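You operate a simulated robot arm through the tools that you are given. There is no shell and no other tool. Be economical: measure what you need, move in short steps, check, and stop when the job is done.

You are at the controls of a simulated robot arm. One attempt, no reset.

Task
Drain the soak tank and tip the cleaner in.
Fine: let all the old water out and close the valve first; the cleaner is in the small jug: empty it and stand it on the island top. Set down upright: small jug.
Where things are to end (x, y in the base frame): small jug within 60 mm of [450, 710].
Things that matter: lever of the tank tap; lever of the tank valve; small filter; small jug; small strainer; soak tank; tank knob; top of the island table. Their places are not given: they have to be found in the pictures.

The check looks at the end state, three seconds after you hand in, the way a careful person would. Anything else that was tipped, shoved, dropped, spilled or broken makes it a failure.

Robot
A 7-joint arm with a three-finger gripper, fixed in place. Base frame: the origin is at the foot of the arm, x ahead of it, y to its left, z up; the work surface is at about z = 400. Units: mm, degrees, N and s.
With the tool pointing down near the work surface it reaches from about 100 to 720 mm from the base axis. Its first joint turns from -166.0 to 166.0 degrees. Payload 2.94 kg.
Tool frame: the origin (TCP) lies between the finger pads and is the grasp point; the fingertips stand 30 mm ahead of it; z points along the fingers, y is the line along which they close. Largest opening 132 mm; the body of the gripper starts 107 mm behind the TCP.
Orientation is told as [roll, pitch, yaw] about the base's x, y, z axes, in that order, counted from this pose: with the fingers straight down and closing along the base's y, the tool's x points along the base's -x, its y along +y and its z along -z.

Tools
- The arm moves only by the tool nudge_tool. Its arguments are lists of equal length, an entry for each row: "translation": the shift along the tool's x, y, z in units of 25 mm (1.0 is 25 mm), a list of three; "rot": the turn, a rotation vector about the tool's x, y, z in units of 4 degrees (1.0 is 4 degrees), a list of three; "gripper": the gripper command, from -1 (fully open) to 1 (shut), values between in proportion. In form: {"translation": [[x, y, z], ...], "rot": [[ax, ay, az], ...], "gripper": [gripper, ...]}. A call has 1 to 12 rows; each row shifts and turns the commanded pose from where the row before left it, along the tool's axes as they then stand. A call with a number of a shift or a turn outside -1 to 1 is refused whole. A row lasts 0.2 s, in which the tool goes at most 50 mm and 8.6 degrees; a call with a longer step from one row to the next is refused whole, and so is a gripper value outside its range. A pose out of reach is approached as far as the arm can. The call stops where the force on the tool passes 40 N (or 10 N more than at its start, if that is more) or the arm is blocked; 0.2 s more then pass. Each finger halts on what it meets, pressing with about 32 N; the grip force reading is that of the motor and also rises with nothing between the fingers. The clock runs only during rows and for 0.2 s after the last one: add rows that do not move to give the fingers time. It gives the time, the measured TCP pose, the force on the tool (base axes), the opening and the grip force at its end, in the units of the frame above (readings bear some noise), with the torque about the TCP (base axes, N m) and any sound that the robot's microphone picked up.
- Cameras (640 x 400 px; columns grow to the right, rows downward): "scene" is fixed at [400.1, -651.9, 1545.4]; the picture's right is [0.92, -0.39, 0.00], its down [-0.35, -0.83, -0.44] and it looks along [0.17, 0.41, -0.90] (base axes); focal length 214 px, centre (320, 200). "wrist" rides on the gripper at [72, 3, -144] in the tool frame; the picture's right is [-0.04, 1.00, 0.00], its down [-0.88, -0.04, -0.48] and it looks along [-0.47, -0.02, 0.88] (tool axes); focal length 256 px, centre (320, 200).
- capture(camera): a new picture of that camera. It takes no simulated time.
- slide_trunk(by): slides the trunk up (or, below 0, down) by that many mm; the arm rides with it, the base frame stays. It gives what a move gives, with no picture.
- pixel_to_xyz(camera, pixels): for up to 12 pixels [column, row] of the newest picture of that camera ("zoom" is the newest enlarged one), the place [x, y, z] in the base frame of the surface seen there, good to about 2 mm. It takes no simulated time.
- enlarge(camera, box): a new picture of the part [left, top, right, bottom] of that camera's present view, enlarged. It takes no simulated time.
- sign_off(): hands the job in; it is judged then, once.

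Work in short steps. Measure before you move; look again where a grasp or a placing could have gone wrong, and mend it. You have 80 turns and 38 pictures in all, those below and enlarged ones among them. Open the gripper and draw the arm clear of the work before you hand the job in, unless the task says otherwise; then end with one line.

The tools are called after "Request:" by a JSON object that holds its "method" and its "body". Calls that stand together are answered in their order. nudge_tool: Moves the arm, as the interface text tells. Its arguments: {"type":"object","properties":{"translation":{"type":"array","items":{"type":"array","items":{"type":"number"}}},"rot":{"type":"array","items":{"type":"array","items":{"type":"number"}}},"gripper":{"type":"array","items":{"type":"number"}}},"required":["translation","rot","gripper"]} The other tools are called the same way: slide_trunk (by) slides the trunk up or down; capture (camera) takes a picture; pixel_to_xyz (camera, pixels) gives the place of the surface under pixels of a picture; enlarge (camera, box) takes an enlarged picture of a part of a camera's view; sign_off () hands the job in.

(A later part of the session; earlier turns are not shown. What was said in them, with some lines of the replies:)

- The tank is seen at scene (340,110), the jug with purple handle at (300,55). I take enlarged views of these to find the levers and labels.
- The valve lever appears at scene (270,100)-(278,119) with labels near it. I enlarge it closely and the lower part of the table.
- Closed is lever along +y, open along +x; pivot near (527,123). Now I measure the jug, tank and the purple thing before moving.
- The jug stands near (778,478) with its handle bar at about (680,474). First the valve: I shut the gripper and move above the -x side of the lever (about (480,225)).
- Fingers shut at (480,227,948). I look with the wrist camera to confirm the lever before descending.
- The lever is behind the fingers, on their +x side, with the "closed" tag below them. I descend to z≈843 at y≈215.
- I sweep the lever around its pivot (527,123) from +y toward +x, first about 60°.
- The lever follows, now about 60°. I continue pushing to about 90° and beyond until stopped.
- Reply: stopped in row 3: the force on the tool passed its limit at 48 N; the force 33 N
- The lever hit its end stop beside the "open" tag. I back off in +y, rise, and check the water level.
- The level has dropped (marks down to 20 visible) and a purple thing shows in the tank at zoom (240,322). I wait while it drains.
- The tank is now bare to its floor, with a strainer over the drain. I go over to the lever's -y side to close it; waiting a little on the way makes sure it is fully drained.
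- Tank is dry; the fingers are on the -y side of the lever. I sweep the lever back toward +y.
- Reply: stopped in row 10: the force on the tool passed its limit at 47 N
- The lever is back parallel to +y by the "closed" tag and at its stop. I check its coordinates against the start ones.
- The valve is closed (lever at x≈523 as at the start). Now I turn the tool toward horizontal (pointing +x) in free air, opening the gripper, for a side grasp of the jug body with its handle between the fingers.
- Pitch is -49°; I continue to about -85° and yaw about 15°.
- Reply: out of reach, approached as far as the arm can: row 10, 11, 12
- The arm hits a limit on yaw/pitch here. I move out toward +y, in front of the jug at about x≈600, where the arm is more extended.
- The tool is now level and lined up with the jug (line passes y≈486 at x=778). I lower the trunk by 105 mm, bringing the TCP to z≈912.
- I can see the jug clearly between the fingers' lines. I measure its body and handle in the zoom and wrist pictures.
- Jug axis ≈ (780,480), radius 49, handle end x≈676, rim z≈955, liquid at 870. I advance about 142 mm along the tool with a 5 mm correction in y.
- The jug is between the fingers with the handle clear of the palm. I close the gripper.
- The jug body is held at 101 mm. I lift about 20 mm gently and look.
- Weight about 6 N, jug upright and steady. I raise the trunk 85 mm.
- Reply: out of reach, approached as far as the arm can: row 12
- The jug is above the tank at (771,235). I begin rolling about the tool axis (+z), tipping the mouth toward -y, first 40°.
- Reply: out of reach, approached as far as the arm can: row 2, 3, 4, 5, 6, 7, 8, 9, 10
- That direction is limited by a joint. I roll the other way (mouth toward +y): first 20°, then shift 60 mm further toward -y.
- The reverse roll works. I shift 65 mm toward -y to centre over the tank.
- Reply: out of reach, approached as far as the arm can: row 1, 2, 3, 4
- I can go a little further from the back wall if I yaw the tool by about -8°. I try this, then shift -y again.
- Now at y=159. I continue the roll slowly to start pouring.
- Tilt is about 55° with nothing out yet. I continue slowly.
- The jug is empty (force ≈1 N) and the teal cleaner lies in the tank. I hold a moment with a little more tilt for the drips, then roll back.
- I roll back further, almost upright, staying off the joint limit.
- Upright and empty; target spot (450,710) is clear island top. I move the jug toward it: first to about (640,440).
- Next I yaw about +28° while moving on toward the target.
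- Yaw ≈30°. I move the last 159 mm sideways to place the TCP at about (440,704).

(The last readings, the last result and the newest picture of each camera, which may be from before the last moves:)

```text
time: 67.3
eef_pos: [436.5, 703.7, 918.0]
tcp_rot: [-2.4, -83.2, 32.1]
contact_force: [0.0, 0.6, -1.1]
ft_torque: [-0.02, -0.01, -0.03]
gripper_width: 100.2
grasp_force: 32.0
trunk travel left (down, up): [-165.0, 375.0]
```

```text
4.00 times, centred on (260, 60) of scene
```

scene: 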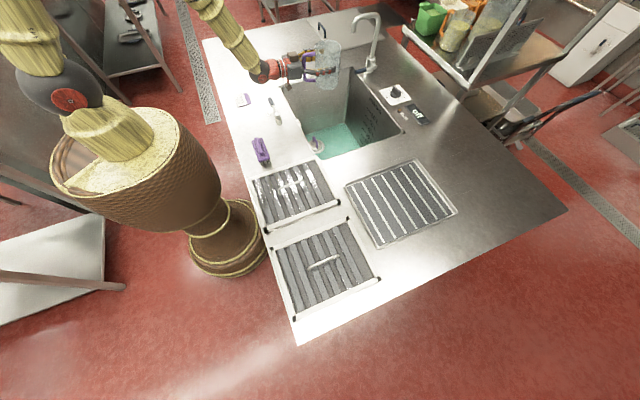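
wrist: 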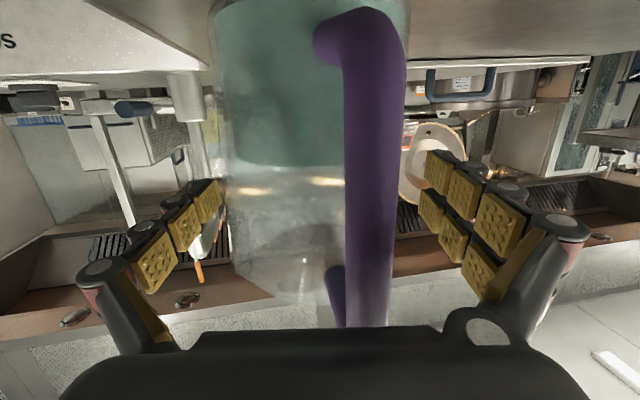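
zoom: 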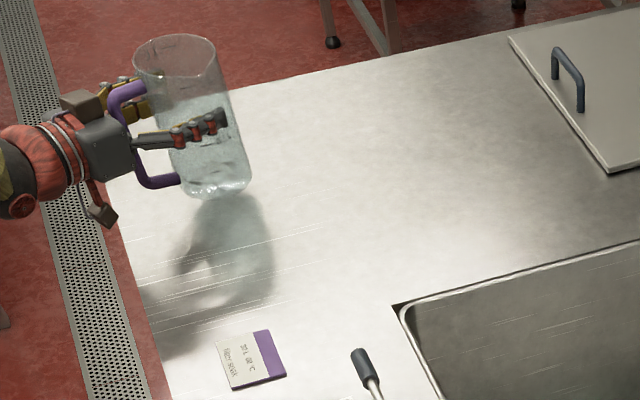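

Jug upright about 22 mm above the top. I lower slowly.

Request:
{"method": "nudge_tool", "body": {"translation": [[0.2, 0, 0], [0.2, 0, 0], [0.2, 0, 0], [0.16, 0, 0], [0.06, 0, 0], [0, 0, 0]], "rot": [[0, 0, 0], [0, 0, 0], [0, 0, 0], [0, 0, 0], [0, 0, 0], [0, 0, 0]], "gripper": [1, 1, 1, 1, 1, 1]}}

```text
time: 68.7
eef_pos: [435.8, 702.4, 898.0]
tcp_rot: [-2.7, -83.4, 32.2]
contact_force: [-0.5, 0.5, -1.4]
ft_torque: [0.0, 0.02, 0.0]
gripper_width: 100.0
grasp_force: 32.3
trunk travel left (down, up): [-165.0, 375.0]
```

Not touching yet (force still -1.4 N). I go down in small steps.

Request:
{"method": "nudge_tool", "body": {"translation": [[0.06, 0, 0], [0.04, 0, 0], [0, 0, 0]], "rot": [[0, 0, 0], [0, 0, 0], [0, 0, 0]], "gripper": [1, 1, 1]}}

```text
time: 69.5
eef_pos: [436.1, 702.7, 898.0]
tcp_rot: [-2.3, -83.3, 31.8]
contact_force: [3.4, -0.1, 2.7]
ft_torque: [-0.15, -0.38, 0.05]
gripper_width: 100.1
grasp_force: 32.3
trunk travel left (down, up): [-165.0, 375.0]
```

The jug has touched down (vertical force +2.7 N). I open the gripper gradually.

Request:
{"method": "nudge_tool", "body": {"translation": [[0, 0, 0], [0, 0, 0], [0, 0, 0], [0, 0, 0], [0, 0, 0], [0, 0, 0]], "rot": [[0, 0, 0], [0, 0, 0], [0, 0, 0], [0, 0, 0], [0, 0, 0], [0, 0, 0]], "gripper": [-0.6, -0.7, -0.8, -1, -1, -1]}}

Request:
{"method": "capture", "body": {"camera": "wrist"}}

Request:
{"method": "enlarge", "body": {"camera": "scene", "box": [180, 10, 340, 110]}}

```text
time: 70.9
eef_pos: [434.0, 703.6, 895.7]
tcp_rot: [-2.7, -83.3, 32.2]
contact_force: [0.6, 0.2, -0.9]
ft_torque: [0.0, -0.01, 0.01]
gripper_width: 132.0
grasp_force: 0.1
trunk travel left (down, up): [-165.0, 375.0]
```

```text
10 pictures are left
```

wrist: 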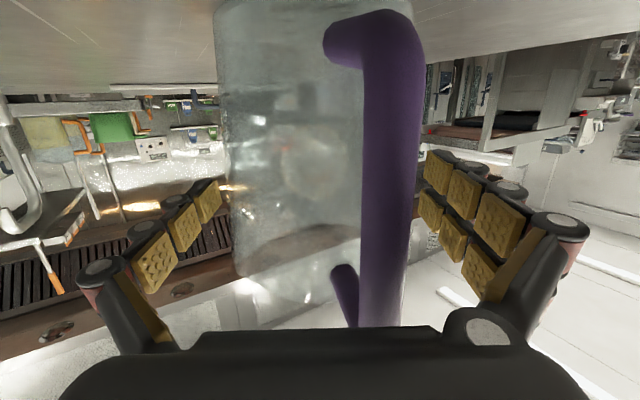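

```text
4.00 times, centred on (260, 60) of scene
```

zoom: 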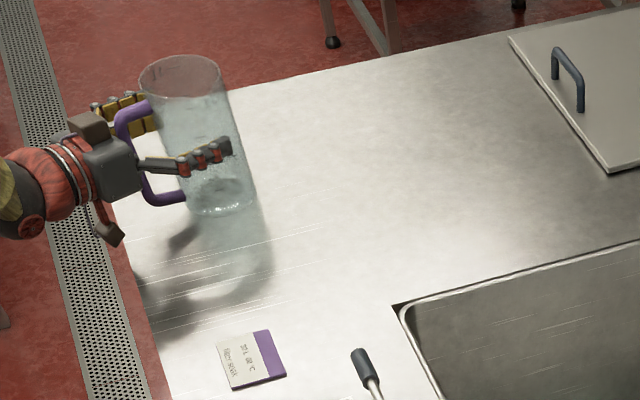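

The jug stands freely. I withdraw straight back along the tool axis.

Request:
{"method": "nudge_tool", "body": {"translation": [[0, 0, -0.5], [0, 0, -0.7], [0, 0, -0.7], [0, 0, -0.7], [0, 0, -0.7], [0, 0, -0.7], [0, 0, -0.7], [0, 0, -0.7], [0, 0, -0.7], [0, 0, -0.7], [0, 0, -0.7]], "rot": [[0, 0, 0], [0, 0, 0], [0, 0, 0], [0, 0, 0], [0, 0, 0], [0, 0, 0], [0, 0, 0], [0, 0, 0], [0, 0, 0], [0, 0, 0], [0, 0, 0]], "gripper": [-1, -1, -1, -1, -1, -1, -1, -1, -1, -1, -1]}}

Request:
{"method": "slide_trunk", "body": {"by": 150}}

Request:
{"method": "enlarge", "body": {"camera": "scene", "box": [180, 0, 420, 150]}}

Request:
{"method": "pixel_to_xyz", "body": {"camera": "zoom", "pixels": [[130, 166], [145, 166], [159, 166], [142, 145], [245, 270], [255, 300], [420, 365]]}}

```text
time: 73.5
eef_pos: [315.3, 586.4, 900.7]
tcp_rot: [-12.0, -82.4, 37.3]
contact_force: [-0.3, 0.1, 0.1]
ft_torque: [0.01, 0.02, -0.01]
gripper_width: 131.8
grasp_force: 0.0
trunk travel left (down, up): [-165.0, 375.0]
stopped in row 11: the arm was blocked; the commanded pose is now the measured one
```

```text
time: 75.3
eef_pos: [313.7, 586.3, 1049.8]
tcp_rot: [-12.3, -82.3, 37.5]
contact_force: [-0.3, -0.3, 1.0]
ft_torque: [-0.01, 0.02, -0.02]
gripper_width: 132.1
grasp_force: 0.0
trunk travel left (down, up): [-315.0, 225.0]
```

```text
2.67 times, centred on (300, 75) of scene
```

zoom: 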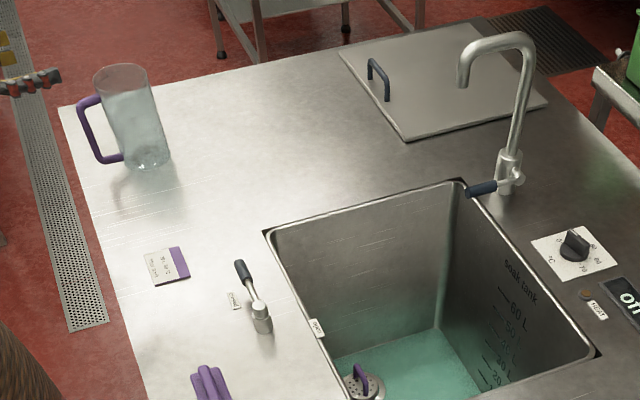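

```text
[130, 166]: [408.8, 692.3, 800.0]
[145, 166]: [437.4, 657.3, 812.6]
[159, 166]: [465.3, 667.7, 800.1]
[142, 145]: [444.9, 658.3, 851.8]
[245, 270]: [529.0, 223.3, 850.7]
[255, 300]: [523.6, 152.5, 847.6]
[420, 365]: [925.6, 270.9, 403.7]
```

The jug stands upright at about (446,706); the lever is closed and the cleaner remains in the tank. One last look at the jug's bottom and the whole scene.

Request:
{"method": "enlarge", "body": {"camera": "scene", "box": [200, 15, 264, 75]}}

Request:
{"method": "capture", "body": {"camera": "scene"}}

```text
6.67 times, centred on (232, 45) of scene
```

zoom: 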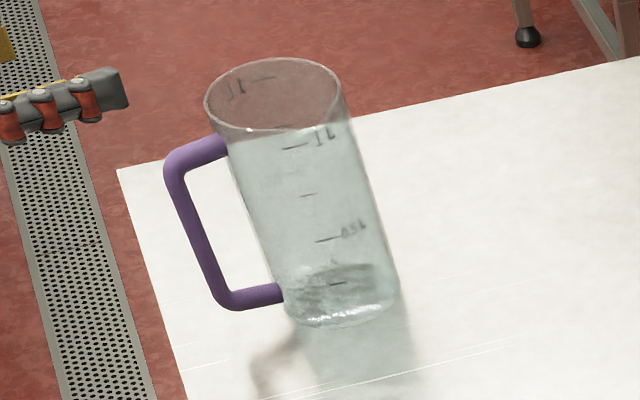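

```text
6 pictures are left
```

scene: 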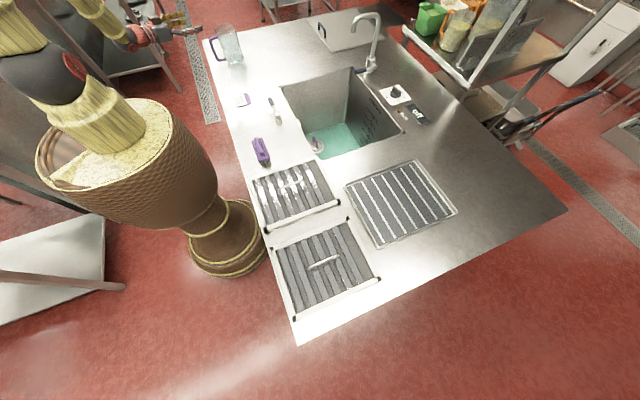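

The jug is empty and upright, the valve closed, the cleaner in the tank, the arm clear with its gripper open. I hand in.

Request:
{"method": "sign_off", "body": {}}

```text
The job is handed in.
```

The old water is drained and the valve is closed. The cleaner is in the tank, and the empty small jug stands upright on the island top at about (446, 706), within the 60 mm allowed.
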